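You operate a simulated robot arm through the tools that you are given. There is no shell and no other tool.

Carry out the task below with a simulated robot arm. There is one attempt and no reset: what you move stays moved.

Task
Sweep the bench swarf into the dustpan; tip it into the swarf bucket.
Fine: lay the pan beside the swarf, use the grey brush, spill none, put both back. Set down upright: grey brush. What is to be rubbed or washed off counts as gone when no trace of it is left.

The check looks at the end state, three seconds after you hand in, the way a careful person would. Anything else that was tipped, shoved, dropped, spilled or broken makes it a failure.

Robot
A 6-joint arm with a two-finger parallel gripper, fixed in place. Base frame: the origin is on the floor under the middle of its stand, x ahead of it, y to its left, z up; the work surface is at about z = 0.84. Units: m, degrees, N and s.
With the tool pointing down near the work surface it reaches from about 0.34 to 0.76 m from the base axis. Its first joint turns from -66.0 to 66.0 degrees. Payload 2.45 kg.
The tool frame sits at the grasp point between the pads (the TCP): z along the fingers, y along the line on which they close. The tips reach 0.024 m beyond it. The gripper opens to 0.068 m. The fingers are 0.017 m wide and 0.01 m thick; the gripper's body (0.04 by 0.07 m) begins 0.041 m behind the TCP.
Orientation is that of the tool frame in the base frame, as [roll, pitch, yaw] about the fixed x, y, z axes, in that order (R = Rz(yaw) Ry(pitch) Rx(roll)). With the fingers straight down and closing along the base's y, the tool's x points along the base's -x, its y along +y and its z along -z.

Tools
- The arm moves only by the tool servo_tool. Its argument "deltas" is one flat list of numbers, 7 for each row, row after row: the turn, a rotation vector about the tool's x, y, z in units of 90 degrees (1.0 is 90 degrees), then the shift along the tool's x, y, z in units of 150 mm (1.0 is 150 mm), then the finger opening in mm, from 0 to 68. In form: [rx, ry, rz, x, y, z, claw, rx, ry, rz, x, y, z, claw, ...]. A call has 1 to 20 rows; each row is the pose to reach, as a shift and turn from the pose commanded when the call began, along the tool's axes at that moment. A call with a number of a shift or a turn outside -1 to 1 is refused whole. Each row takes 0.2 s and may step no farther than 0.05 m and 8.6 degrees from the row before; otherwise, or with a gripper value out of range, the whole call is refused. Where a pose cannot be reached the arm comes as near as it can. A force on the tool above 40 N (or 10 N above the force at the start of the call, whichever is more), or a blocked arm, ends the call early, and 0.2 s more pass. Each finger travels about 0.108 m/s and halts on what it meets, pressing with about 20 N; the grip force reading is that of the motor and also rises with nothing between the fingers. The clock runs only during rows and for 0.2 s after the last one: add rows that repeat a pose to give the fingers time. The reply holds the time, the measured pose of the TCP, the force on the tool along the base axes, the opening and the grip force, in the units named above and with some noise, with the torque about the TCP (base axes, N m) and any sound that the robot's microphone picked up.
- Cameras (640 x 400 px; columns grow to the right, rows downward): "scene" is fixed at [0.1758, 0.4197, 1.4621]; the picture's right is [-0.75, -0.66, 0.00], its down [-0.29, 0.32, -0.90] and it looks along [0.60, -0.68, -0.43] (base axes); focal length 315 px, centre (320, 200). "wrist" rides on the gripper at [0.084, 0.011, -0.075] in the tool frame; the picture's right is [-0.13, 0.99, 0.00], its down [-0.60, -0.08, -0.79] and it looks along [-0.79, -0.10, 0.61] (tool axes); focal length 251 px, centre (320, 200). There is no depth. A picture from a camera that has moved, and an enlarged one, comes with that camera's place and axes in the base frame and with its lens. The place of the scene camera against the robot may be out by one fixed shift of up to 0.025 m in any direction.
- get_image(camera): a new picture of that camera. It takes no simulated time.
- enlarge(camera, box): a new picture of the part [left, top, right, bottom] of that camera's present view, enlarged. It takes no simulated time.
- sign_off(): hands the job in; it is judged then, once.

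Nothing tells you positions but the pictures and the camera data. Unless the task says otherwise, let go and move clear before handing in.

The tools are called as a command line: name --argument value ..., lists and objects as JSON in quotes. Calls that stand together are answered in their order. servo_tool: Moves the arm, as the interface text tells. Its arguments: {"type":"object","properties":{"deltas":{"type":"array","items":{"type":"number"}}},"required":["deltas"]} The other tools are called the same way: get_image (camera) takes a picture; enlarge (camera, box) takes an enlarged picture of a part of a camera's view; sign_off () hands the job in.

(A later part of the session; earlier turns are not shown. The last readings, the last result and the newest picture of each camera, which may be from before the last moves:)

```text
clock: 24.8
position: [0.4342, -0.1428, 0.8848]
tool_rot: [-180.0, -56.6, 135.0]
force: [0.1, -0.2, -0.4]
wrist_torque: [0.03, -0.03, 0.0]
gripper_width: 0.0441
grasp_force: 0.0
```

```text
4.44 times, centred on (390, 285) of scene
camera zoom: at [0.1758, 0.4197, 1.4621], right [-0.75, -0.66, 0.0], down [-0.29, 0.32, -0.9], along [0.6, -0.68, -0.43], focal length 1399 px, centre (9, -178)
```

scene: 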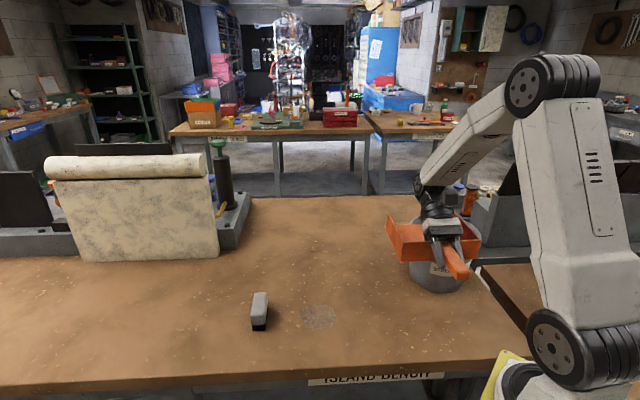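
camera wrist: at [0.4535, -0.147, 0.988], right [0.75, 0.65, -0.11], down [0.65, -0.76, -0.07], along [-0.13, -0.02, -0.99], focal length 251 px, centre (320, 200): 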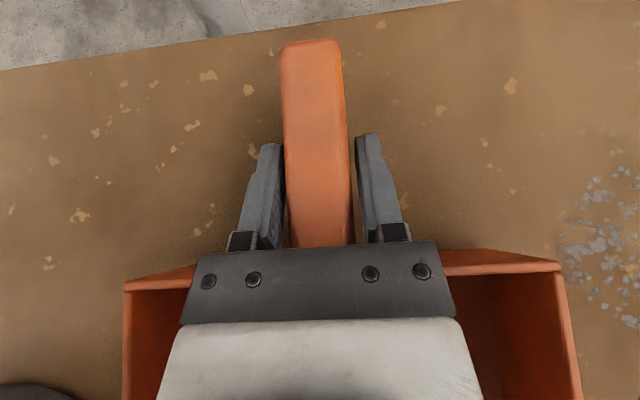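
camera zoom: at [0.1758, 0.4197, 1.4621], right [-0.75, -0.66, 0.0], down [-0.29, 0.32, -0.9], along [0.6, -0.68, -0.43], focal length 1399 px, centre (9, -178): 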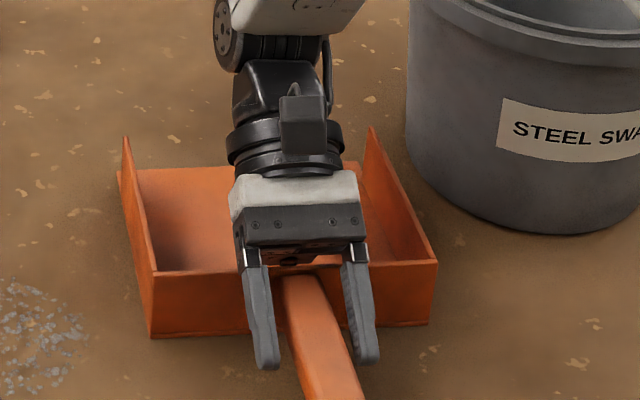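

Free now, and the pan has settled flat. I'll rise clear and straighten the tool.

servo_tool --deltas '[0, 0, 0, 0.111, 0, -0.074, 60, 0, 0, 0, 0.222, 0, -0.147, 68, 0, 0, 0, 0.389, 0, -0.258, 68, 0, 0, 0, 0.389, 0, -0.258, 68]'

servo_tool --deltas '[0, -0.0785, 0, 0, 0, 0, 68, 0, -0.157, 0, 0, 0, 0, 68, 0, -0.2355, 0, 0, 0, 0, 68, 0, -0.314, 0, 0, 0, 0, 68, 0, -0.3925, 0, 0, 0, 0, 68, 0, -0.471, 0, 0, 0, 0, 68, 0, -0.5495, 0, 0, 0, 0, 68, 0, -0.628, 0, 0, 0, 0, 68, 0, -0.628, 0, 0, 0, 0, 68]'

get_image --camera "wrist"

enlarge --camera "scene" --box '[320, 220, 480, 340]'

```text
clock: 25.8
position: [0.4347, -0.1422, 0.9565]
tool_rot: [179.9, -56.6, 135.2]
force: [1.1, 0.1, 1.0]
wrist_torque: [-0.02, 0.0, -0.04]
gripper_width: 0.0679
grasp_force: 0.0
```

```text
clock: 27.8
position: [0.4337, -0.1428, 0.956]
tool_rot: [-180.0, 0.0, 135.0]
force: [-0.6, 0.6, -0.7]
wrist_torque: [0.0, -0.01, -0.02]
gripper_width: 0.068
grasp_force: 0.2
```

```text
taken
camera wrist: at [0.3822, -0.0762, 1.0313], right [0.79, 0.61, 0.0], down [0.37, -0.48, 0.79], along [0.48, -0.63, -0.61], focal length 251 px, centre (320, 200)
```

wrist: 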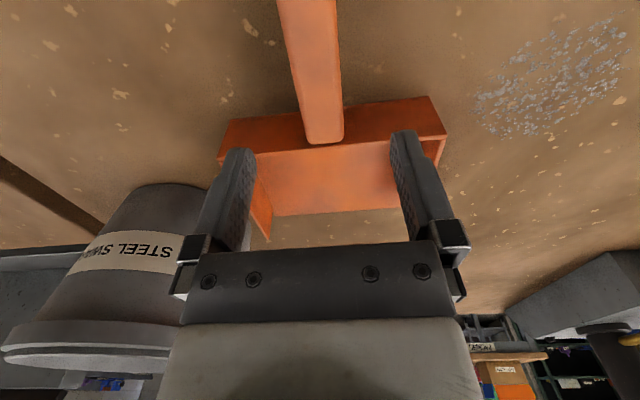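

```text
3.33 times, centred on (400, 280) of scene
camera zoom: at [0.1758, 0.4197, 1.4621], right [-0.75, -0.66, 0.0], down [-0.29, 0.32, -0.9], along [0.6, -0.68, -0.43], focal length 1049 px, centre (53, -67)
```

zoom: 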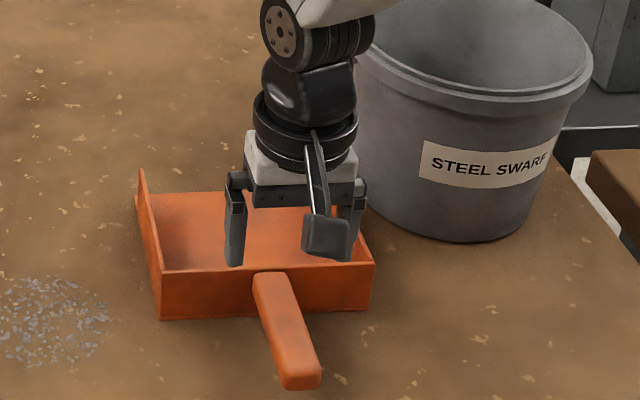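

The pan is flat and the gripper is vertical again. The pan's back centre is now near s=0.447, p=0.204 in bench axes. I'll regrip closer to the wall.

servo_tool --deltas '[0, 0, 0, -0.03, -0.005, 0.15, 68, 0, 0, 0, -0.06, -0.01, 0.3, 68, 0, 0, 0, -0.06, -0.01, 0.45, 68, 0, 0, 0, -0.06, -0.01, 0.54, 68, 0, 0, 0, -0.06, -0.01, 0.54, 68]'

get_image --camera "wrist"

```text
clock: 29.0
position: [0.4406, -0.1511, 0.8748]
tool_rot: [-180.0, -0.1, 135.0]
force: [-0.2, 0.1, -0.9]
wrist_torque: [-0.03, -0.02, 0.0]
gripper_width: 0.068
grasp_force: 0.0
```

```text
taken
camera wrist: at [0.3887, -0.0835, 0.95], right [0.79, 0.61, 0.0], down [0.37, -0.48, 0.79], along [0.48, -0.63, -0.61], focal length 251 px, centre (320, 200)
```

wrist: 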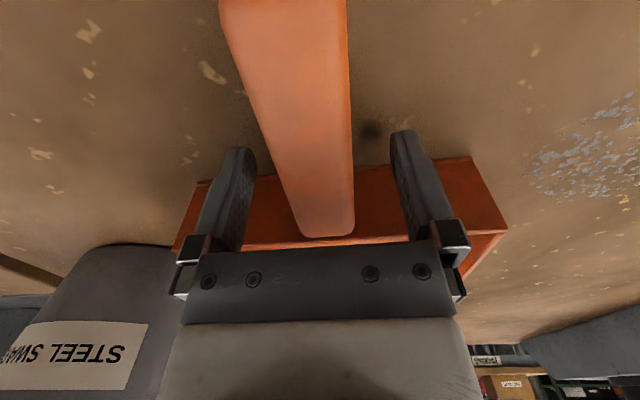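

Well placed around the handle. Close, then lift.

servo_tool --deltas '[0, 0, 0, 0, 0, 0, 0, 0, 0, 0, 0, 0, 0, 0, 0, 0, 0, 0, 0, 0, 0, 0, 0, 0, 0, 0, 0, 0]'

servo_tool --deltas '[0, 0, 0, 0, 0, -0.1, 0, 0, 0, 0, 0, 0, -0.25, 0, 0, 0, 0, 0, 0, -0.4, 0, 0, 0, 0, 0, 0, -0.55, 0, 0, 0, 0, 0, 0, -0.55, 0]'

get_image --camera "wrist"

enlarge --camera "scene" --box '[320, 200, 480, 320]'

```text
clock: 30.0
position: [0.4406, -0.1512, 0.8742]
tool_rot: [179.9, -0.2, 135.0]
force: [0.0, 0.2, 0.1]
wrist_torque: [0.02, -0.01, -0.01]
gripper_width: 0.0278
grasp_force: 19.9
```

```text
clock: 31.2
position: [0.4394, -0.1501, 0.9569]
tool_rot: [179.9, -0.1, 135.1]
force: [0.2, 0.0, -1.6]
wrist_torque: [0.08, 0.03, 0.02]
gripper_width: 0.0276
grasp_force: 20.4
```

```text
taken
camera wrist: at [0.3873, -0.0831, 1.0322], right [0.79, 0.61, 0.0], down [0.37, -0.48, 0.79], along [0.48, -0.63, -0.61], focal length 251 px, centre (320, 200)
```

wrist: 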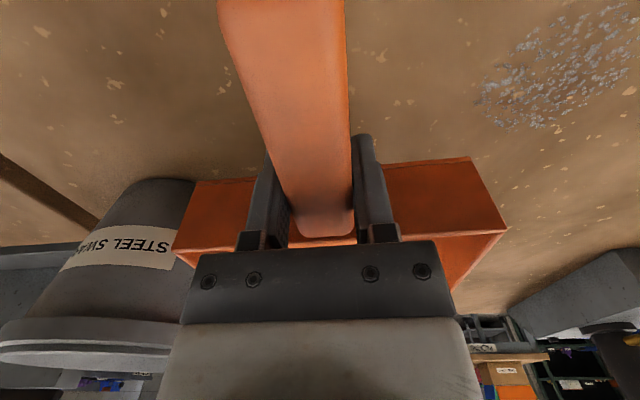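

```text
3.33 times, centred on (400, 260) of scene
camera zoom: at [0.1758, 0.4197, 1.4621], right [-0.75, -0.66, 0.0], down [-0.29, 0.32, -0.9], along [0.6, -0.68, -0.43], focal length 1049 px, centre (53, 0)
```

zoom: 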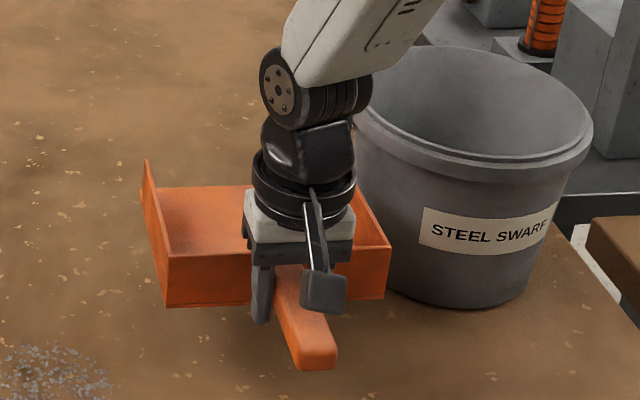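

Lifted, level and firm. Next I'll turn the pan +90°, so its mouth faces the swarf side.

servo_tool --deltas '[0, 0, -0.0833, 0, 0, 0, 0, 0, 0, -0.1667, 0, 0, 0, 0, 0, 0, -0.25, 0, 0, 0, 0, 0, 0, -0.3333, 0, 0, 0, 0, 0, 0, -0.4167, 0, 0, 0, 0, 0, 0, -0.5, 0, 0, 0, 0, 0, 0, -0.5833, 0, 0, 0, 0, 0, 0, -0.6667, 0, 0, 0, 0, 0, 0, -0.75, 0, 0, 0, 0, 0, 0, -0.8333, 0, 0, 0, 0, 0, 0, -0.9167, 0, 0, 0, 0, 0, 0, -1.0, 0, 0, 0, 0, 0, 0, -1.0, 0, 0, 0, 0]'

get_image --camera "wrist"

get_image --camera "scene"

```text
clock: 34.0
position: [0.4392, -0.1512, 0.9581]
tool_rot: [180.0, 0.0, -135.0]
force: [-0.5, 0.3, -1.3]
wrist_torque: [-0.03, 0.04, -0.02]
gripper_width: 0.0276
grasp_force: 20.2
```

```text
taken
camera wrist: at [0.3724, -0.2028, 1.032], right [-0.61, 0.79, 0.0], down [0.48, 0.37, 0.79], along [0.63, 0.49, -0.61], focal length 251 px, centre (320, 200)
```

wrist: 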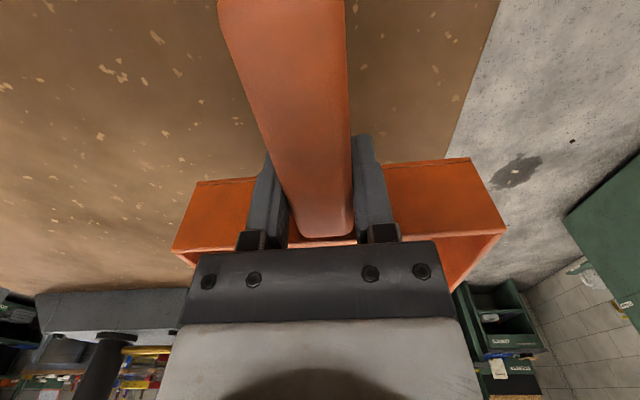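

```text
taken
```

scene: 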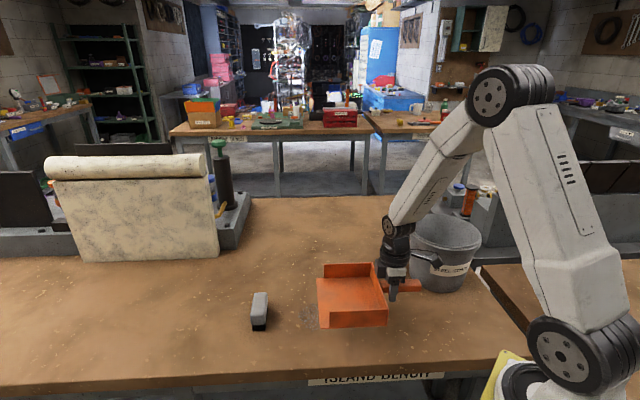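

The turn worked. I'll shift so the lip sits just short of the swarf's near edge (p≈0.318 against 0.329), then go down most of the way.

servo_tool --deltas '[0, 0, 0, 0.146, -0.07, 0, 0, 0, 0, 0, 0.292, -0.14, 0, 0, 0, 0, 0, 0.438, -0.21, 0, 0, 0, 0, 0, 0.438, -0.21, 0.12, 0, 0, 0, 0, 0.438, -0.21, 0.24, 0, 0, 0, 0, 0.438, -0.21, 0.36, 0, 0, 0, 0, 0.438, -0.21, 0.45, 0, 0, 0, 0, 0.438, -0.21, 0.45, 0]'

enlarge --camera "scene" --box '[240, 230, 440, 355]'

get_image --camera "wrist"

```text
clock: 35.8
position: [0.4152, -0.2192, 0.8895]
tool_rot: [179.9, 0.1, -134.9]
force: [-0.9, 0.5, -1.2]
wrist_torque: [-0.05, 0.05, -0.01]
gripper_width: 0.0278
grasp_force: 19.9
```

```text
3.20 times, centred on (340, 292) of scene
camera zoom: at [0.1758, 0.4197, 1.4621], right [-0.75, -0.66, 0.0], down [-0.29, 0.32, -0.9], along [0.6, -0.68, -0.43], focal length 1007 px, centre (256, -96)
```

zoom: 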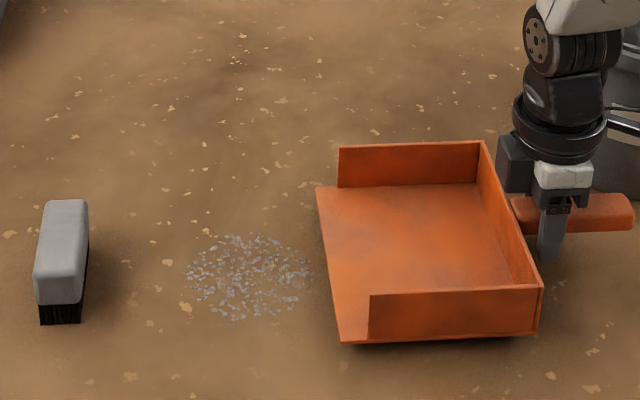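

```text
taken
camera wrist: at [0.3486, -0.2712, 0.9648], right [-0.61, 0.79, 0.0], down [0.48, 0.37, 0.79], along [0.63, 0.48, -0.61], focal length 251 px, centre (320, 200)
```

wrist: 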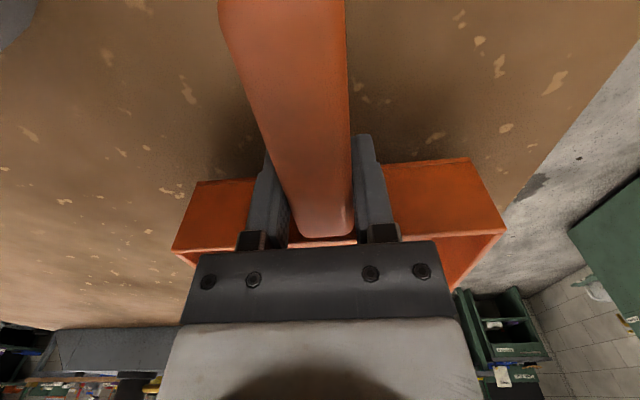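

The pan's lip lines up with the swarf with roughly a 1 cm gap. I'll lower the last 1.5 cm gently.

servo_tool --deltas '[0, 0, 0, 0, 0, 0.04, 0, 0, 0, 0, 0, 0, 0.07, 0, 0, 0, 0, 0, 0, 0.09, 0, 0, 0, 0, 0, 0, 0.1, 0]'

enlarge --camera "scene" --box '[240, 230, 440, 355]'

```text
clock: 36.8
position: [0.4151, -0.2199, 0.8743]
tool_rot: [180.0, -0.1, -135.1]
force: [-1.5, 2.7, 6.7]
wrist_torque: [0.12, -0.17, 0.07]
gripper_width: 0.0276
grasp_force: 20.1
```

```text
3.20 times, centred on (340, 292) of scene
camera zoom: at [0.1756, 0.4198, 1.4621], right [-0.75, -0.66, 0.0], down [-0.29, 0.32, -0.9], along [0.6, -0.68, -0.43], focal length 1007 px, centre (256, -96)
```

zoom: 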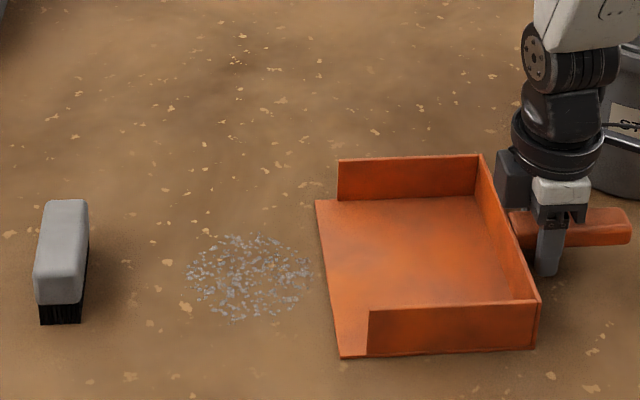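

The pan is flat on the bench. Releasing it and rising clear.

servo_tool --deltas '[0, 0, 0, 0, 0, 0, 32, 0, 0, 0, 0, 0, 0, 50, 0, 0, 0, 0, 0, 0, 68, 0, 0, 0, 0, 0, 0, 68]'

servo_tool --deltas '[0, 0, 0, 0, 0, -0.2, 68, 0, 0, 0, 0, 0, -0.4, 68, 0, 0, 0, 0, 0, -0.6, 68, 0, 0, 0, 0, 0, -0.8, 68, 0, 0, 0, 0, 0, -1.0, 68, 0, 0, 0, 0, 0, -1.0, 68]'

enlarge --camera "scene" --box '[240, 230, 440, 355]'

get_image --camera "wrist"

```text
clock: 37.8
position: [0.4149, -0.2201, 0.8752]
tool_rot: [179.9, 0.0, -135.0]
force: [0.4, -0.2, -0.7]
wrist_torque: [0.01, 0.0, 0.03]
gripper_width: 0.0681
grasp_force: 0.2
```

```text
clock: 39.2
position: [0.4153, -0.2196, 1.0246]
tool_rot: [-180.0, 0.1, -135.1]
force: [-0.6, -0.5, 0.3]
wrist_torque: [0.03, 0.04, 0.0]
gripper_width: 0.0681
grasp_force: 0.1
```

```text
3.20 times, centred on (340, 292) of scene
camera zoom: at [0.1758, 0.4197, 1.4621], right [-0.75, -0.66, 0.0], down [-0.29, 0.32, -0.9], along [0.6, -0.68, -0.43], focal length 1007 px, centre (256, -96)
```

zoom: 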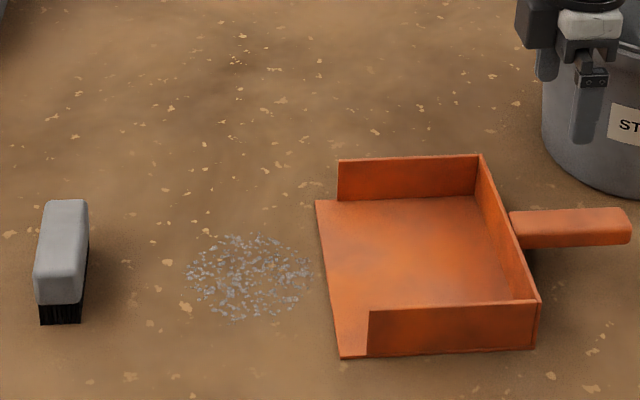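

```text
taken
camera wrist: at [0.3475, -0.2711, 1.1004], right [-0.61, 0.79, 0.0], down [0.48, 0.37, 0.79], along [0.63, 0.48, -0.61], focal length 251 px, centre (320, 200)
```

wrist: 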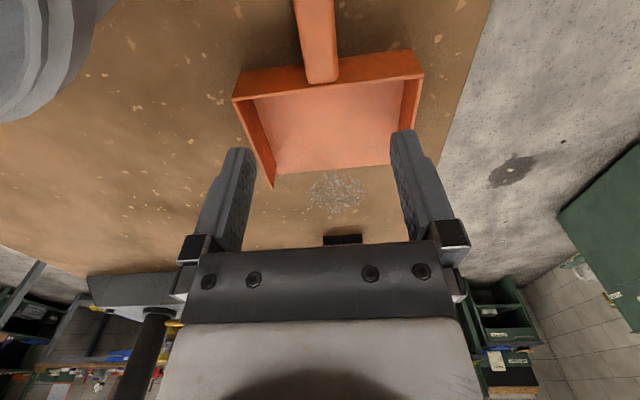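

The pan sits still beside the swarf. Next is the brush: I'll turn the tool back and travel above it to measure.

servo_tool --deltas '[0, 0, 0.0833, 0, 0, 0, 68, 0, 0, 0.1667, 0, 0, 0, 68, 0, 0, 0.25, 0, 0, 0, 68, 0, 0, 0.3333, 0, 0, 0, 68, 0, 0, 0.4167, 0, 0, 0, 68, 0, 0, 0.5, 0, 0, 0, 68, 0, 0, 0.5833, 0, 0, 0, 68, 0, 0, 0.6667, 0, 0, 0, 68, 0, 0, 0.75, 0, 0, 0, 68, 0, 0, 0.8333, 0, 0, 0, 68, 0, 0, 0.9167, 0, 0, 0, 68, 0, 0, 1.0, 0, 0, 0, 68]'

servo_tool --deltas '[0, 0, 0, 0, 0.25, 0, 68, 0, 0, 0, 0, 0.5, 0, 68, 0, 0, 0, 0, 0.75, 0, 68, 0, 0, 0, 0, 1.0, 0, 68]'

servo_tool --deltas '[0, 0, 0, 0, 0.25, 0, 68, 0, 0, 0, 0, 0.5, 0, 68, 0, 0, 0, 0, 0.75, 0, 68, 0, 0, 0, 0, 1.0, 0, 68]'

servo_tool --deltas '[0, 0, 0, 0.01, 0.2, 0, 68, 0, 0, 0, 0.02, 0.4, 0, 68, 0, 0, 0, 0.03, 0.62, 0, 68, 0, 0, 0, 0.03, 0.62, 0, 68]'

get_image --camera "wrist"

get_image --camera "scene"

```text
clock: 41.8
position: [0.4144, -0.2189, 1.0247]
tool_rot: [180.0, -0.1, 134.9]
force: [-0.4, 0.7, -0.3]
wrist_torque: [-0.01, -0.03, -0.01]
gripper_width: 0.0677
grasp_force: 0.1
```

```text
clock: 42.8
position: [0.5223, -0.1143, 1.0243]
tool_rot: [179.9, -0.1, 135.0]
force: [0.6, -0.4, -0.2]
wrist_torque: [0.03, 0.0, 0.03]
gripper_width: 0.0682
grasp_force: 0.0
```

```text
clock: 43.8
position: [0.6274, -0.0075, 1.0255]
tool_rot: [-180.0, -0.1, 135.1]
force: [0.6, 0.3, -0.9]
wrist_torque: [-0.04, -0.01, 0.01]
gripper_width: 0.0678
grasp_force: 0.1
```

```text
clock: 44.8
position: [0.6897, 0.0618, 1.0258]
tool_rot: [180.0, -0.1, 135.0]
force: [-0.3, -0.1, -0.3]
wrist_torque: [-0.02, 0.01, 0.01]
gripper_width: 0.0682
grasp_force: 0.2
```

```text
taken
camera wrist: at [0.6375, 0.1285, 1.1009], right [0.79, 0.61, 0.0], down [0.37, -0.48, 0.79], along [0.48, -0.63, -0.61], focal length 251 px, centre (320, 200)
```

wrist: 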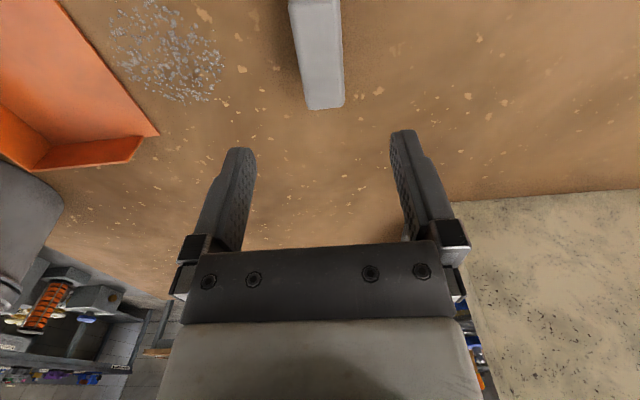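

```text
taken
```

scene: 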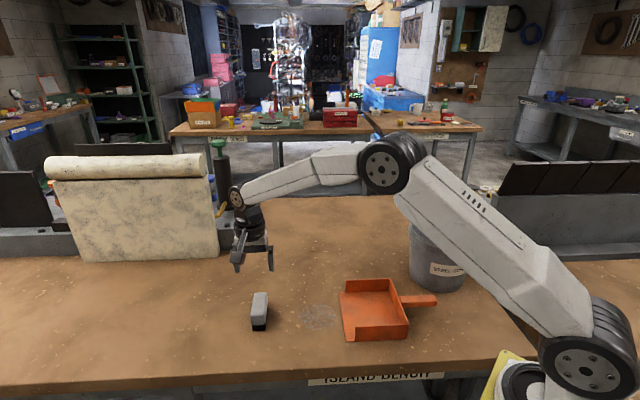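

The brush is below and slightly ahead of the gripper. I'll zoom in on it.

enlarge --camera "wrist" --box '[240, 0, 400, 120]'

enlarge --camera "scene" --box '[235, 280, 285, 340]'

enlarge --camera "wrist" --box '[0, 0, 240, 170]'

```text
3.33 times, centred on (320, 60) of wrist
camera zoom: at [0.6375, 0.1285, 1.1009], right [0.79, 0.61, 0.0], down [0.37, -0.48, 0.79], along [0.48, -0.63, -0.61], focal length 838 px, centre (320, 667)
```

zoom: 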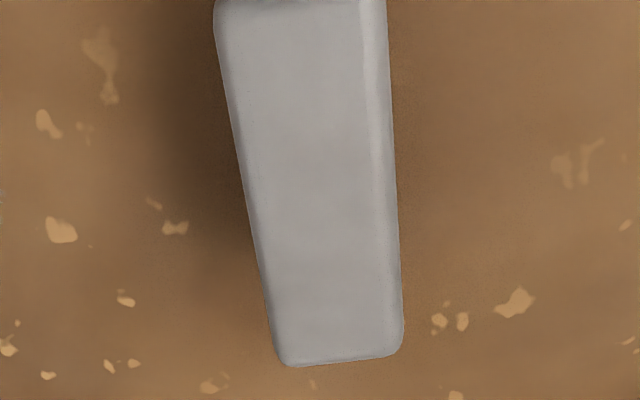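

```text
6.67 times, centred on (260, 310) of scene
camera zoom: at [0.1758, 0.4197, 1.4621], right [-0.75, -0.66, 0.0], down [-0.29, 0.32, -0.9], along [0.6, -0.68, -0.43], focal length 2098 px, centre (720, -533)
```

zoom: 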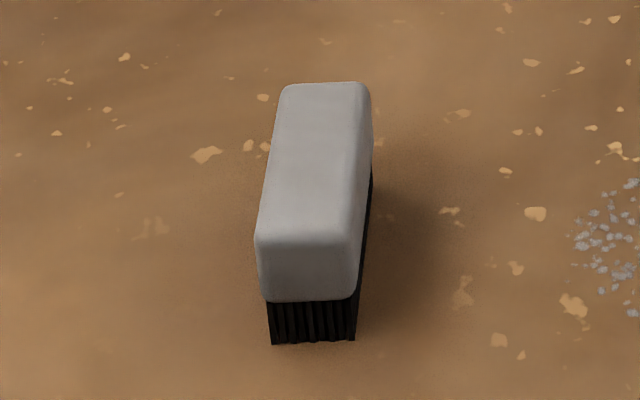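

```text
2.35 times, centred on (120, 85) of wrist
camera zoom: at [0.6375, 0.1285, 1.1009], right [0.79, 0.61, 0.0], down [0.37, -0.48, 0.79], along [0.48, -0.63, -0.61], focal length 592 px, centre (791, 471)
```

zoom: 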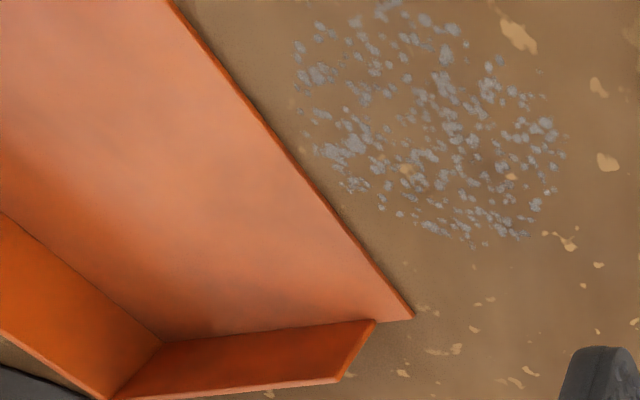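

The brush centre is near s=0.449, p=0.531, with its top at z≈0.893 and width about 0.035. Its bristles are about 2 cm high. I'll descend over it.

servo_tool --deltas '[0, 0, 0, -0.033, 0, 0.2, 68, 0, 0, 0, -0.033, 0, 0.4, 68, 0, 0, 0, -0.033, 0, 0.6, 68, 0, 0, 0, -0.033, 0, 0.7, 68, 0, 0, 0, -0.033, 0, 0.7, 68]'

get_image --camera "wrist"

enlarge --camera "scene" --box '[210, 240, 310, 340]'

```text
clock: 46.0
position: [0.6936, 0.0592, 0.9197]
tool_rot: [-179.9, -0.1, 135.0]
force: [0.2, -1.1, -0.2]
wrist_torque: [0.04, 0.0, -0.01]
gripper_width: 0.0679
grasp_force: 0.1
```

```text
taken
camera wrist: at [0.6423, 0.1261, 0.9955], right [0.79, 0.61, 0.0], down [0.37, -0.48, 0.79], along [0.48, -0.63, -0.61], focal length 251 px, centre (320, 200)
```

wrist: 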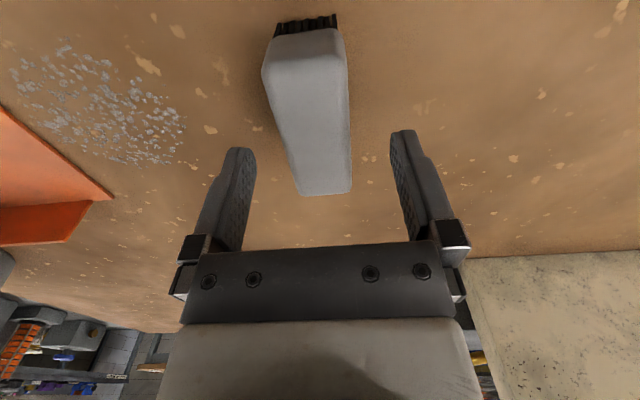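

```text
4.00 times, centred on (260, 290) of scene
camera zoom: at [0.1758, 0.4197, 1.4621], right [-0.75, -0.66, 0.0], down [-0.29, 0.32, -0.9], along [0.6, -0.68, -0.43], focal length 1259 px, centre (560, -160)
```

zoom: 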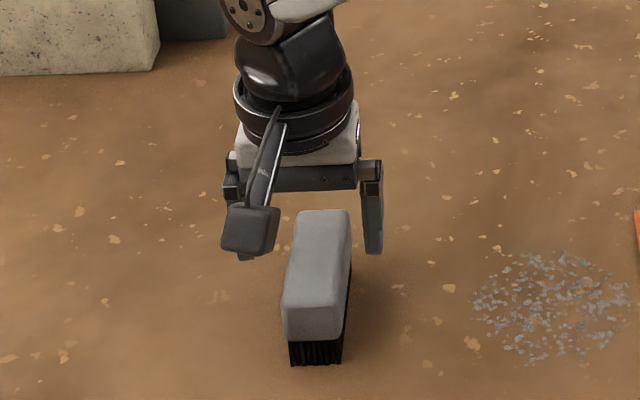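

It is centred well. I'll lower to grasp height.

servo_tool --deltas '[0, 0, 0, 0, -0.01, 0.1, 68, 0, 0, 0, 0, -0.01, 0.2, 68, 0, 0, 0, 0, -0.01, 0.278, 68, 0, 0, 0, 0, -0.01, 0.278, 68]'

get_image --camera "wrist"

enlarge --camera "scene" --box '[210, 240, 310, 340]'

```text
clock: 47.0
position: [0.6926, 0.0569, 0.8776]
tool_rot: [179.9, -0.1, 135.0]
force: [-0.6, -0.1, -0.7]
wrist_torque: [0.0, -0.04, -0.02]
gripper_width: 0.068
grasp_force: 0.0
```

```text
taken
camera wrist: at [0.6404, 0.1237, 0.9537], right [0.79, 0.61, 0.0], down [0.37, -0.48, 0.79], along [0.48, -0.63, -0.61], focal length 251 px, centre (320, 200)
```

wrist: 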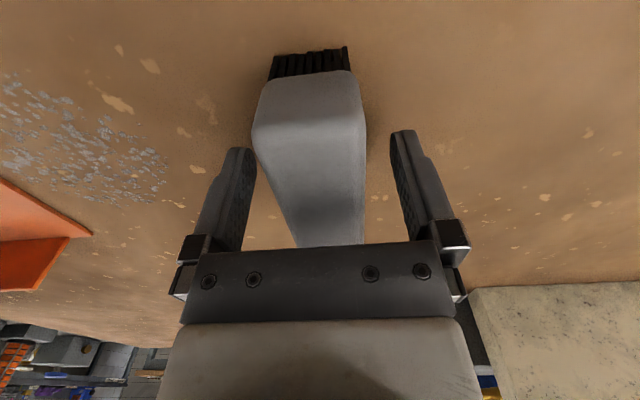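

```text
4.00 times, centred on (260, 290) of scene
camera zoom: at [0.1758, 0.4197, 1.4621], right [-0.75, -0.66, 0.0], down [-0.29, 0.32, -0.9], along [0.6, -0.68, -0.43], focal length 1259 px, centre (560, -160)
```

zoom: 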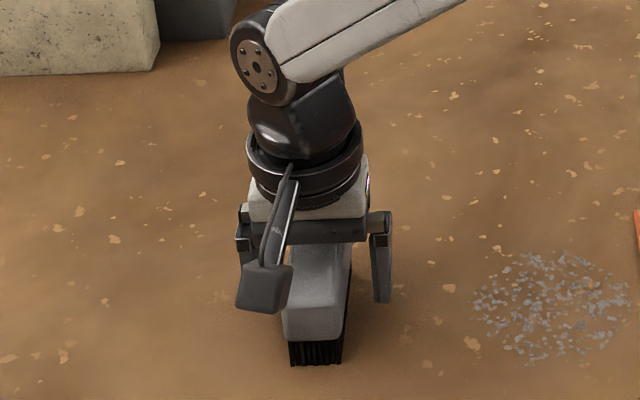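

Both fingers straddle the brush body. Closing the grip.

servo_tool --deltas '[0, 0, 0, 0, 0, 0, 50, 0, 0, 0, 0, 0, 0, 20, 0, 0, 0, 0, 0, 0, 0, 0, 0, 0, 0, 0, 0, 0]'

get_image --camera "wrist"

enlarge --camera "scene" --box '[210, 240, 310, 340]'

```text
clock: 48.0
position: [0.6912, 0.0569, 0.8782]
tool_rot: [-180.0, -0.2, 135.0]
force: [-1.0, -0.7, 1.1]
wrist_torque: [-0.03, 0.01, 0.03]
gripper_width: 0.0358
grasp_force: 20.3
```

```text
taken
camera wrist: at [0.6404, 0.1238, 0.9538], right [0.79, 0.61, 0.0], down [0.37, -0.48, 0.79], along [0.48, -0.63, -0.61], focal length 251 px, centre (320, 200)
```

wrist: 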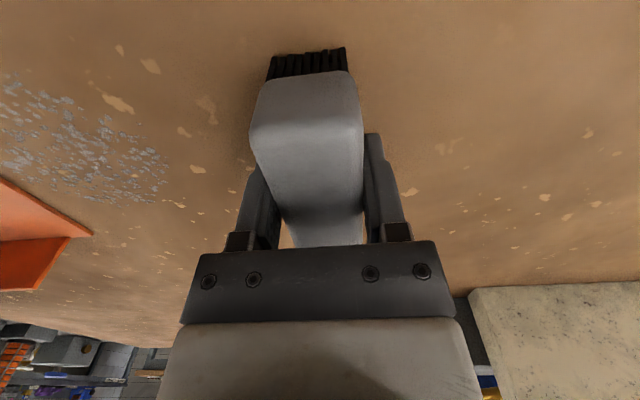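

```text
4.00 times, centred on (260, 290) of scene
camera zoom: at [0.1757, 0.4197, 1.4621], right [-0.75, -0.66, 0.0], down [-0.29, 0.32, -0.9], along [0.6, -0.68, -0.43], focal length 1259 px, centre (560, -160)
```

zoom: 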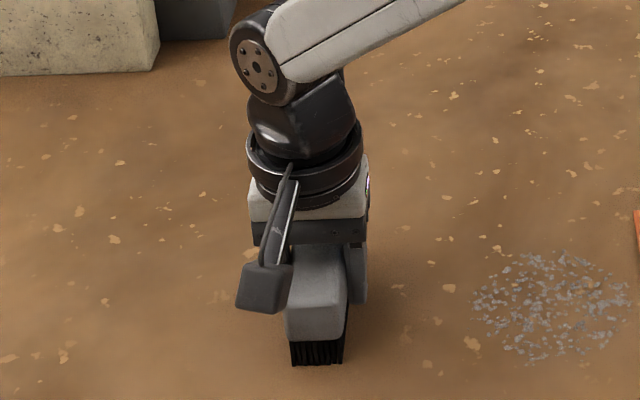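

The brush is gripped (0.0358 m wide). I'll lift it slightly and position it just left of the swarf, offset toward the front half for the first stroke.

servo_tool --deltas '[0, 0, 0, 0, 0, -0.1, 0, 0, 0, 0, 0, 0, -0.2, 0, 0, 0, 0, 0.06, -0.19, -0.2, 0, 0, 0, 0, 0.12, -0.39, -0.2, 0, 0, 0, 0, 0.12, -0.39, -0.1, 0, 0, 0, 0, 0.12, -0.39, -0.02, 0, 0, 0, 0, 0.12, -0.39, 0, 0]'

enlarge --camera "scene" --box '[230, 240, 390, 350]'

get_image --camera "wrist"

```text
clock: 49.6
position: [0.638, 0.0274, 0.8784]
tool_rot: [179.9, -0.1, 135.0]
force: [-4.4, 0.7, 12.8]
wrist_torque: [0.06, 0.29, 0.02]
gripper_width: 0.0357
grasp_force: 20.2
```

```text
3.64 times, centred on (310, 295) of scene
camera zoom: at [0.1754, 0.4197, 1.4621], right [-0.75, -0.66, 0.0], down [-0.29, 0.32, -0.9], along [0.6, -0.68, -0.43], focal length 1144 px, centre (356, -146)
```

zoom: 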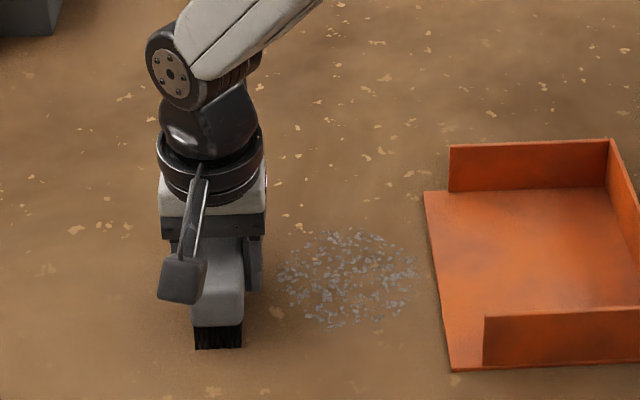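

```text
taken
camera wrist: at [0.5867, 0.0953, 0.9538], right [0.79, 0.61, 0.0], down [0.37, -0.48, 0.79], along [0.48, -0.63, -0.61], focal length 251 px, centre (320, 200)
```

wrist: 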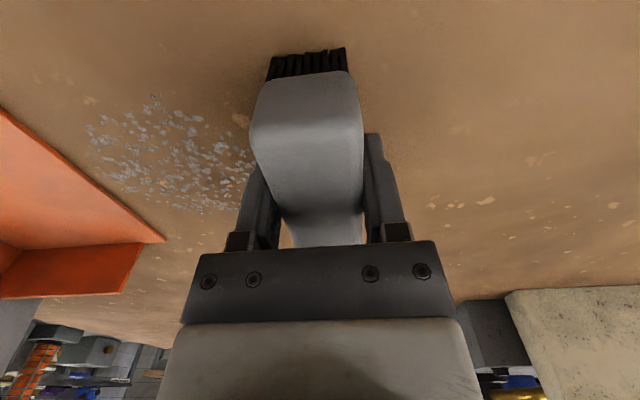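

The bristles touch the bench lightly. I'll sweep toward the pan, stopping just short of the lip to see how the swarf moves.

servo_tool --deltas '[0, 0, 0, 0, -0.1, 0, 0, 0, 0, 0, 0, -0.2, 0, 0, 0, 0, 0, 0, -0.3, 0, 0, 0, 0, 0, 0, -0.4, 0, 0, 0, 0, 0, 0, -0.5, 0, 0, 0, 0, 0, 0, -0.6, 0, 0, 0, 0, 0, 0, -0.7, 0, 0]'

enlarge --camera "scene" --box '[230, 240, 390, 350]'

get_image --camera "wrist"

```text
clock: 51.2
position: [0.5639, -0.0463, 0.8782]
tool_rot: [179.9, -0.1, 135.0]
force: [2.6, 3.3, 9.4]
wrist_torque: [0.04, -0.03, -0.01]
gripper_width: 0.0358
grasp_force: 19.5
```

```text
3.64 times, centred on (310, 295) of scene
camera zoom: at [0.1757, 0.4198, 1.4621], right [-0.75, -0.66, 0.0], down [-0.29, 0.32, -0.9], along [0.6, -0.68, -0.43], focal length 1144 px, centre (356, -146)
```

zoom: 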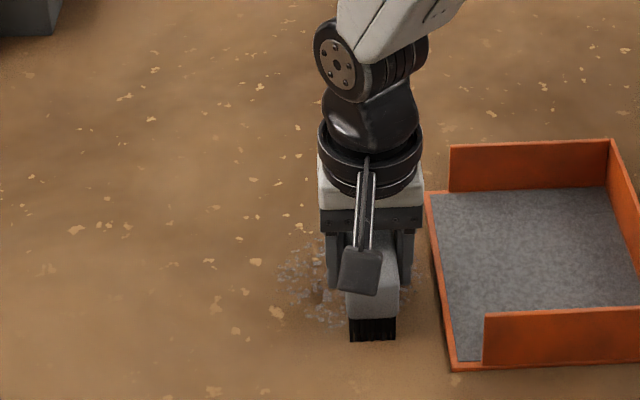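

```text
taken
camera wrist: at [0.5125, 0.0209, 0.9537], right [0.79, 0.61, 0.0], down [0.37, -0.48, 0.79], along [0.48, -0.63, -0.61], focal length 251 px, centre (320, 200)
```

wrist: 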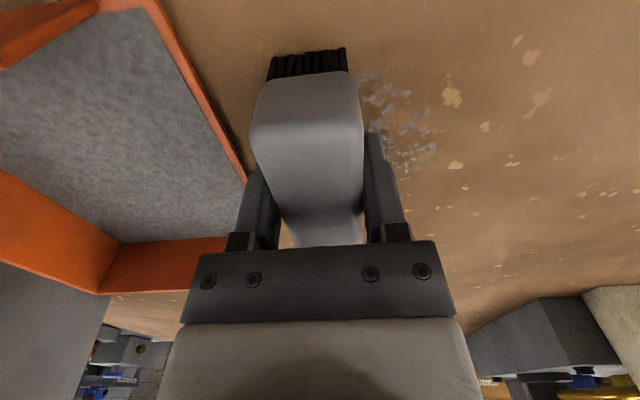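

The swarf is fading from the bench and a grey layer has appeared in the pan, so sweeping is working. I'll finish this stroke up to the lip, lift, and make another on the far half.

servo_tool --deltas '[0, 0, 0, 0, -0.07, 0, 0, 0, 0, 0, 0, -0.13, 0, 0, 0, 0, 0, 0, -0.13, -0.1, 0, 0, 0, 0, 0, -0.13, -0.2, 0, 0, 0, 0, -0.06, 0.05, -0.2, 0, 0, 0, 0, -0.12, 0.25, -0.2, 0, 0, 0, 0, -0.18, 0.45, -0.2, 0, 0, 0, 0, -0.24, 0.68, -0.2, 0, 0, 0, 0, -0.24, 0.68, -0.1, 0, 0, 0, 0, -0.24, 0.68, -0.02, 0, 0, 0, 0, -0.24, 0.68, 0.0, 0]'

enlarge --camera "scene" --box '[230, 240, 390, 350]'

get_image --camera "wrist"

```text
clock: 53.6
position: [0.6622, 0.0031, 0.8788]
tool_rot: [-180.0, -0.1, 135.0]
force: [0.0, -0.4, 1.5]
wrist_torque: [-0.06, -0.01, -0.03]
gripper_width: 0.0358
grasp_force: 19.7
```

```text
3.64 times, centred on (310, 295) of scene
camera zoom: at [0.1757, 0.4197, 1.4621], right [-0.75, -0.66, 0.0], down [-0.29, 0.32, -0.9], along [0.6, -0.68, -0.43], focal length 1144 px, centre (356, -146)
```

zoom: 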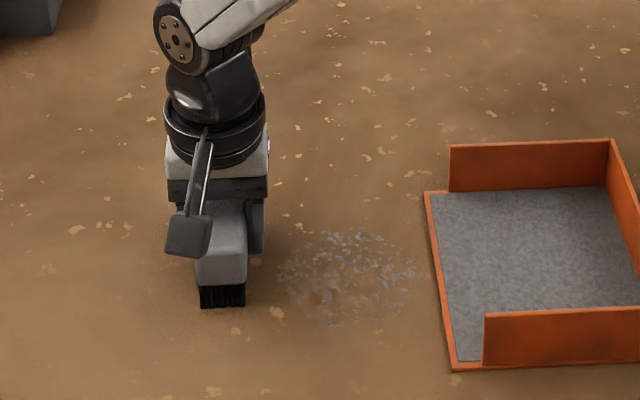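

```text
taken
camera wrist: at [0.6109, 0.0695, 0.9538], right [0.79, 0.61, 0.0], down [0.37, -0.48, 0.79], along [0.48, -0.63, -0.61], focal length 251 px, centre (320, 200)
```

wrist: 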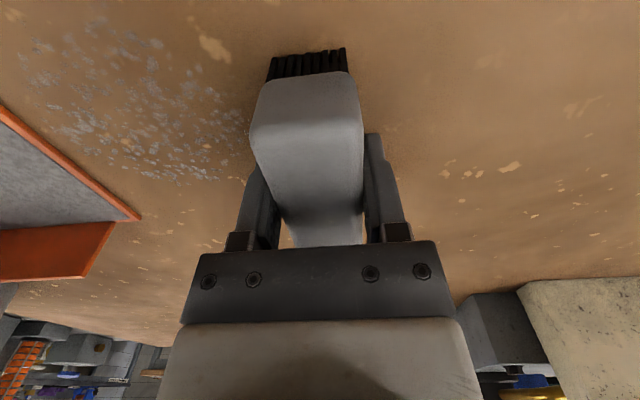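

The front half is fainter; more strokes are needed. Sweeping the far half now.

servo_tool --deltas '[0, 0, 0, 0, 0, 0.005, 0, 0, 0, 0, 0, -0.12, 0.005, 0, 0, 0, 0, 0, -0.24, 0.005, 0, 0, 0, 0, 0, -0.36, 0.005, 0, 0, 0, 0, 0, -0.48, 0.005, 0, 0, 0, 0, 0, -0.6, 0.005, 0, 0, 0, 0, 0, -0.72, 0.005, 0, 0, 0, 0, 0, -0.83, 0.005, 0, 0, 0, 0, 0, -0.83, -0.1, 0, 0, 0, 0, 0, -0.83, -0.2, 0, 0, 0, 0, 0.05, -0.6, -0.2, 0, 0, 0, 0, 0.1, -0.4, -0.2, 0, 0, 0, 0, 0.16, -0.2, -0.2, 0, 0, 0, 0, 0.23, 0, -0.2, 0, 0, 0, 0, 0.23, 0, -0.1, 0, 0, 0, 0, 0.23, 0, 0, 0, 0, 0, 0, 0.23, 0, 0.005, 0]'

enlarge --camera "scene" --box '[230, 240, 390, 350]'

```text
clock: 57.2
position: [0.6371, 0.0266, 0.8771]
tool_rot: [179.9, 0.0, 135.0]
force: [-3.0, 1.3, 8.9]
wrist_torque: [-0.1, 0.03, 0.0]
gripper_width: 0.0355
grasp_force: 19.9
```

```text
3.64 times, centred on (310, 295) of scene
camera zoom: at [0.1755, 0.4198, 1.4621], right [-0.75, -0.66, 0.0], down [-0.29, 0.32, -0.9], along [0.6, -0.68, -0.43], focal length 1144 px, centre (356, -146)
```

zoom: 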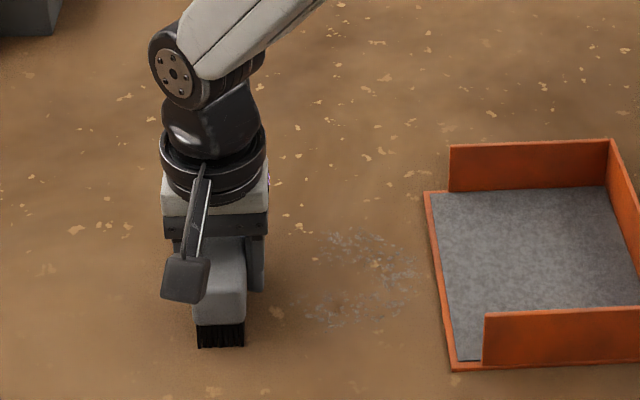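

Faint traces remain at the near and far edges and near the lip. I'll make more strokes, slightly closer to the lip.

servo_tool --deltas '[0, 0, 0, 0.04, -0.15, 0, 0, 0, 0, 0, 0.08, -0.3, 0, 0, 0, 0, 0, 0.08, -0.45, 0, 0, 0, 0, 0, 0.08, -0.6, 0, 0, 0, 0, 0, 0.08, -0.75, 0, 0, 0, 0, 0, 0.08, -0.85, 0, 0, 0, 0, 0, 0.08, -0.85, -0.12, 0, 0, 0, 0, -0.02, -0.6, -0.15, 0, 0, 0, 0, -0.12, -0.35, -0.15, 0, 0, 0, 0, -0.22, -0.1, -0.15, 0, 0, 0, 0, -0.31, 0, -0.1, 0, 0, 0, 0, -0.31, 0, 0, 0, 0, 0, 0, -0.31, -0.15, 0, 0, 0, 0, 0, -0.31, -0.3, 0, 0, 0, 0, 0, -0.31, -0.45, 0, 0, 0, 0, 0, -0.31, -0.6, 0, 0, 0, 0, 0, -0.31, -0.75, 0, 0, 0, 0, 0, -0.31, -0.85, 0, 0, 0, 0, 0, -0.31, -0.85, -0.12, 0, 0, 0, 0, -0.21, -0.65, -0.2, 0]'

enlarge --camera "scene" --box '[230, 240, 390, 350]'

get_image --camera "wrist"

```text
clock: 61.4
position: [0.5884, -0.0672, 0.9076]
tool_rot: [180.0, -0.1, 135.0]
force: [0.8, -0.4, -0.3]
wrist_torque: [0.0, 0.0, -0.01]
gripper_width: 0.0358
grasp_force: 20.3
```

```text
3.64 times, centred on (310, 295) of scene
camera zoom: at [0.1758, 0.4197, 1.4621], right [-0.75, -0.66, 0.0], down [-0.29, 0.32, -0.9], along [0.6, -0.68, -0.43], focal length 1144 px, centre (356, -146)
```

zoom: 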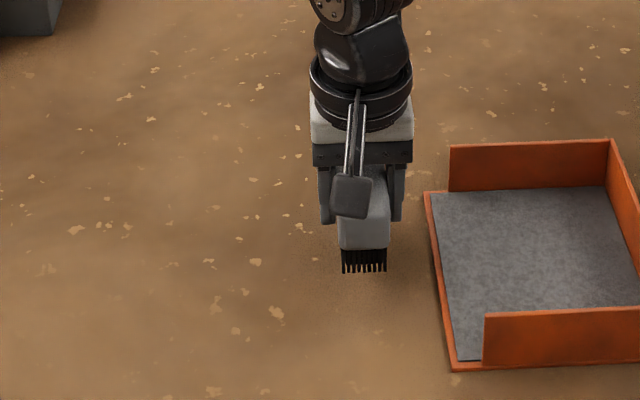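

```text
taken
camera wrist: at [0.5377, 0.001, 0.9826], right [0.79, 0.61, 0.0], down [0.37, -0.48, 0.79], along [0.48, -0.63, -0.61], focal length 251 px, centre (320, 200)
```

wrist: 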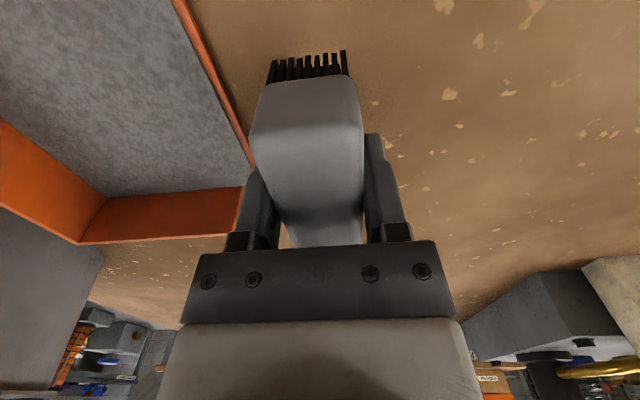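

The bench looks nearly clean. I'll back off with the brush and inspect the swept area.

servo_tool --deltas '[0, 0, 0, 0.02, 0.15, -0.2, 0, 0, 0, 0, 0.05, 0.35, -0.4, 0, 0, 0, 0, 0.1, 0.6, -0.4, 0, 0, 0, 0, 0.1, 0.85, -0.4, 0, 0, 0, 0, 0.1, 1.0, -0.4, 0, 0, 0, 0, 0.1, 1.0, -0.4, 0]'

enlarge --camera "scene" --box '[270, 260, 370, 340]'

enlarge --camera "scene" --box '[220, 230, 440, 350]'

enlarge --camera "wrist" --box '[0, 0, 280, 190]'

```text
clock: 62.8
position: [0.6848, 0.0521, 0.9685]
tool_rot: [180.0, -0.2, 135.0]
force: [0.5, -0.2, -0.6]
wrist_torque: [0.01, 0.02, -0.04]
gripper_width: 0.0355
grasp_force: 19.9
```

```text
5.00 times, centred on (320, 300) of scene
camera zoom: at [0.1758, 0.4197, 1.4621], right [-0.75, -0.66, 0.0], down [-0.29, 0.32, -0.9], along [0.6, -0.68, -0.43], focal length 1574 px, centre (320, -300)
```

zoom: 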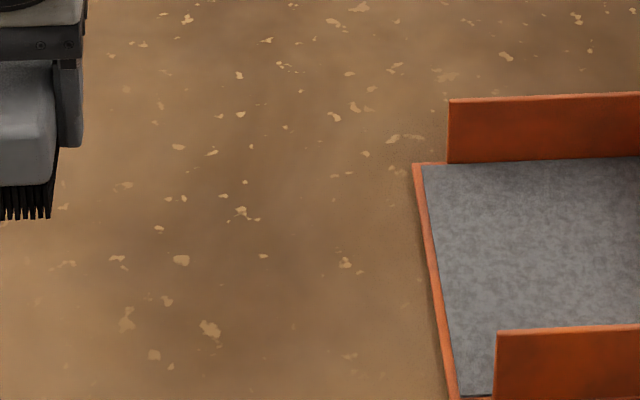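

```text
2.91 times, centred on (330, 290) of scene
camera zoom: at [0.1758, 0.4197, 1.4621], right [-0.75, -0.66, 0.0], down [-0.29, 0.32, -0.9], along [0.6, -0.68, -0.43], focal length 916 px, centre (291, -62)
```

zoom: 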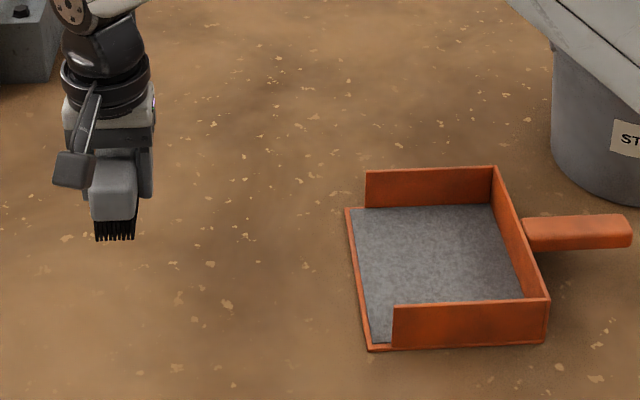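

```text
2.11 times, centred on (140, 95) of wrist
camera zoom: at [0.6339, 0.119, 1.0428], right [0.79, 0.61, 0.0], down [0.37, -0.48, 0.79], along [0.48, -0.63, -0.61], focal length 529 px, centre (699, 421)
```

zoom: 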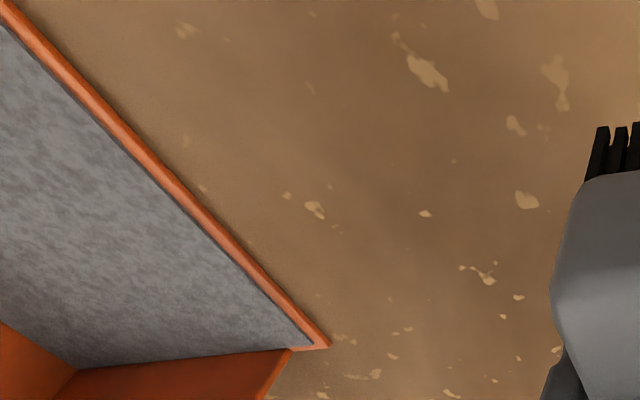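

All the grey flecks seem gone. I'll make one high-magnification check of the old patch from both cameras.

enlarge --camera "scene" --box '[290, 290, 350, 335]'

enlarge --camera "wrist" --box '[20, 0, 240, 140]'

```text
8.89 times, centred on (320, 312) of scene
camera zoom: at [0.1758, 0.4197, 1.4621], right [-0.75, -0.66, 0.0], down [-0.29, 0.32, -0.9], along [0.6, -0.68, -0.43], focal length 2798 px, centre (320, -800)
```

zoom: 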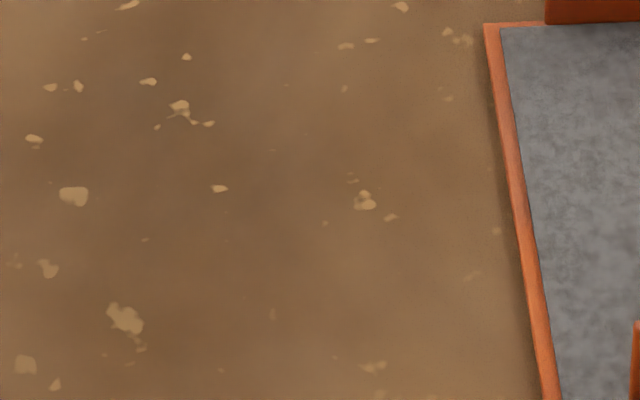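

```text
2.86 times, centred on (130, 70) of wrist
camera zoom: at [0.6339, 0.119, 1.0428], right [0.79, 0.61, 0.0], down [0.37, -0.48, 0.79], along [0.48, -0.63, -0.61], focal length 718 px, centre (863, 571)
```

zoom: 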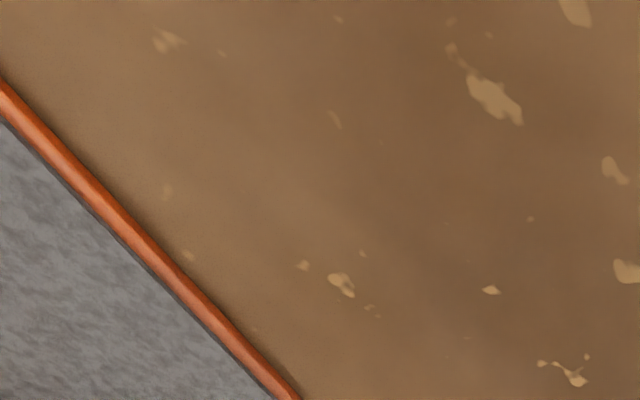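

It looks clean from both views. As insurance I'll do one more light pass over both halves before putting the brush back.

servo_tool --deltas '[0, 0, 0, 0.075, -0.17, 0.2, 0, 0, 0, 0, 0.149, -0.34, 0.4, 0, 0, 0, 0, 0.149, -0.34, 0.55, 0, 0, 0, 0, 0.149, -0.34, 0.6, 0]'

servo_tool --deltas '[0, 0, 0, 0, -0.15, 0, 0, 0, 0, 0, 0, -0.3, 0, 0, 0, 0, 0, 0, -0.45, 0, 0, 0, 0, 0, 0, -0.6, 0, 0, 0, 0, 0, 0, -0.75, 0, 0, 0, 0, 0, 0, -0.85, 0, 0, 0, 0, 0, 0, -0.85, -0.12, 0, 0, 0, 0, -0.1, -0.6, -0.15, 0, 0, 0, 0, -0.2, -0.35, -0.15, 0, 0, 0, 0, -0.31, -0.1, -0.15, 0, 0, 0, 0, -0.31, 0, -0.1, 0, 0, 0, 0, -0.31, 0, 0, 0, 0, 0, 0, -0.31, -0.15, 0, 0, 0, 0, 0, -0.31, -0.3, 0, 0, 0, 0, 0, -0.31, -0.45, 0, 0, 0, 0, 0, -0.31, -0.6, 0, 0, 0, 0, 0, -0.31, -0.75, 0, 0, 0, 0, 0, -0.31, -0.85, 0, 0, 0, 0, 0, -0.31, -0.85, -0.12, 0, 0, 0, 0, -0.31, -0.65, -0.2, 0]'

enlarge --camera "scene" --box '[230, 240, 390, 350]'

```text
clock: 63.8
position: [0.6337, 0.0296, 0.877]
tool_rot: [180.0, 0.0, 135.0]
force: [-6.2, 0.0, 15.9]
wrist_torque: [-0.03, 0.28, 0.03]
gripper_width: 0.0357
grasp_force: 20.3
```

```text
clock: 68.0
position: [0.5977, -0.0711, 0.908]
tool_rot: [-179.9, -0.1, 135.0]
force: [0.0, -0.1, -1.0]
wrist_torque: [-0.01, 0.06, -0.01]
gripper_width: 0.0357
grasp_force: 20.3
```

```text
3.64 times, centred on (310, 295) of scene
camera zoom: at [0.1758, 0.4197, 1.4621], right [-0.75, -0.66, 0.0], down [-0.29, 0.32, -0.9], along [0.6, -0.68, -0.43], focal length 1144 px, centre (356, -146)
```

zoom: 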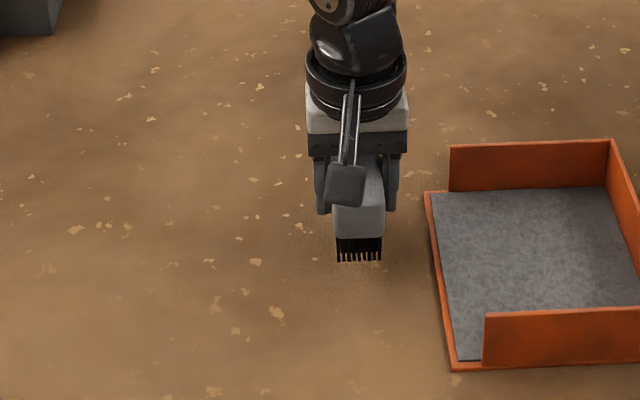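

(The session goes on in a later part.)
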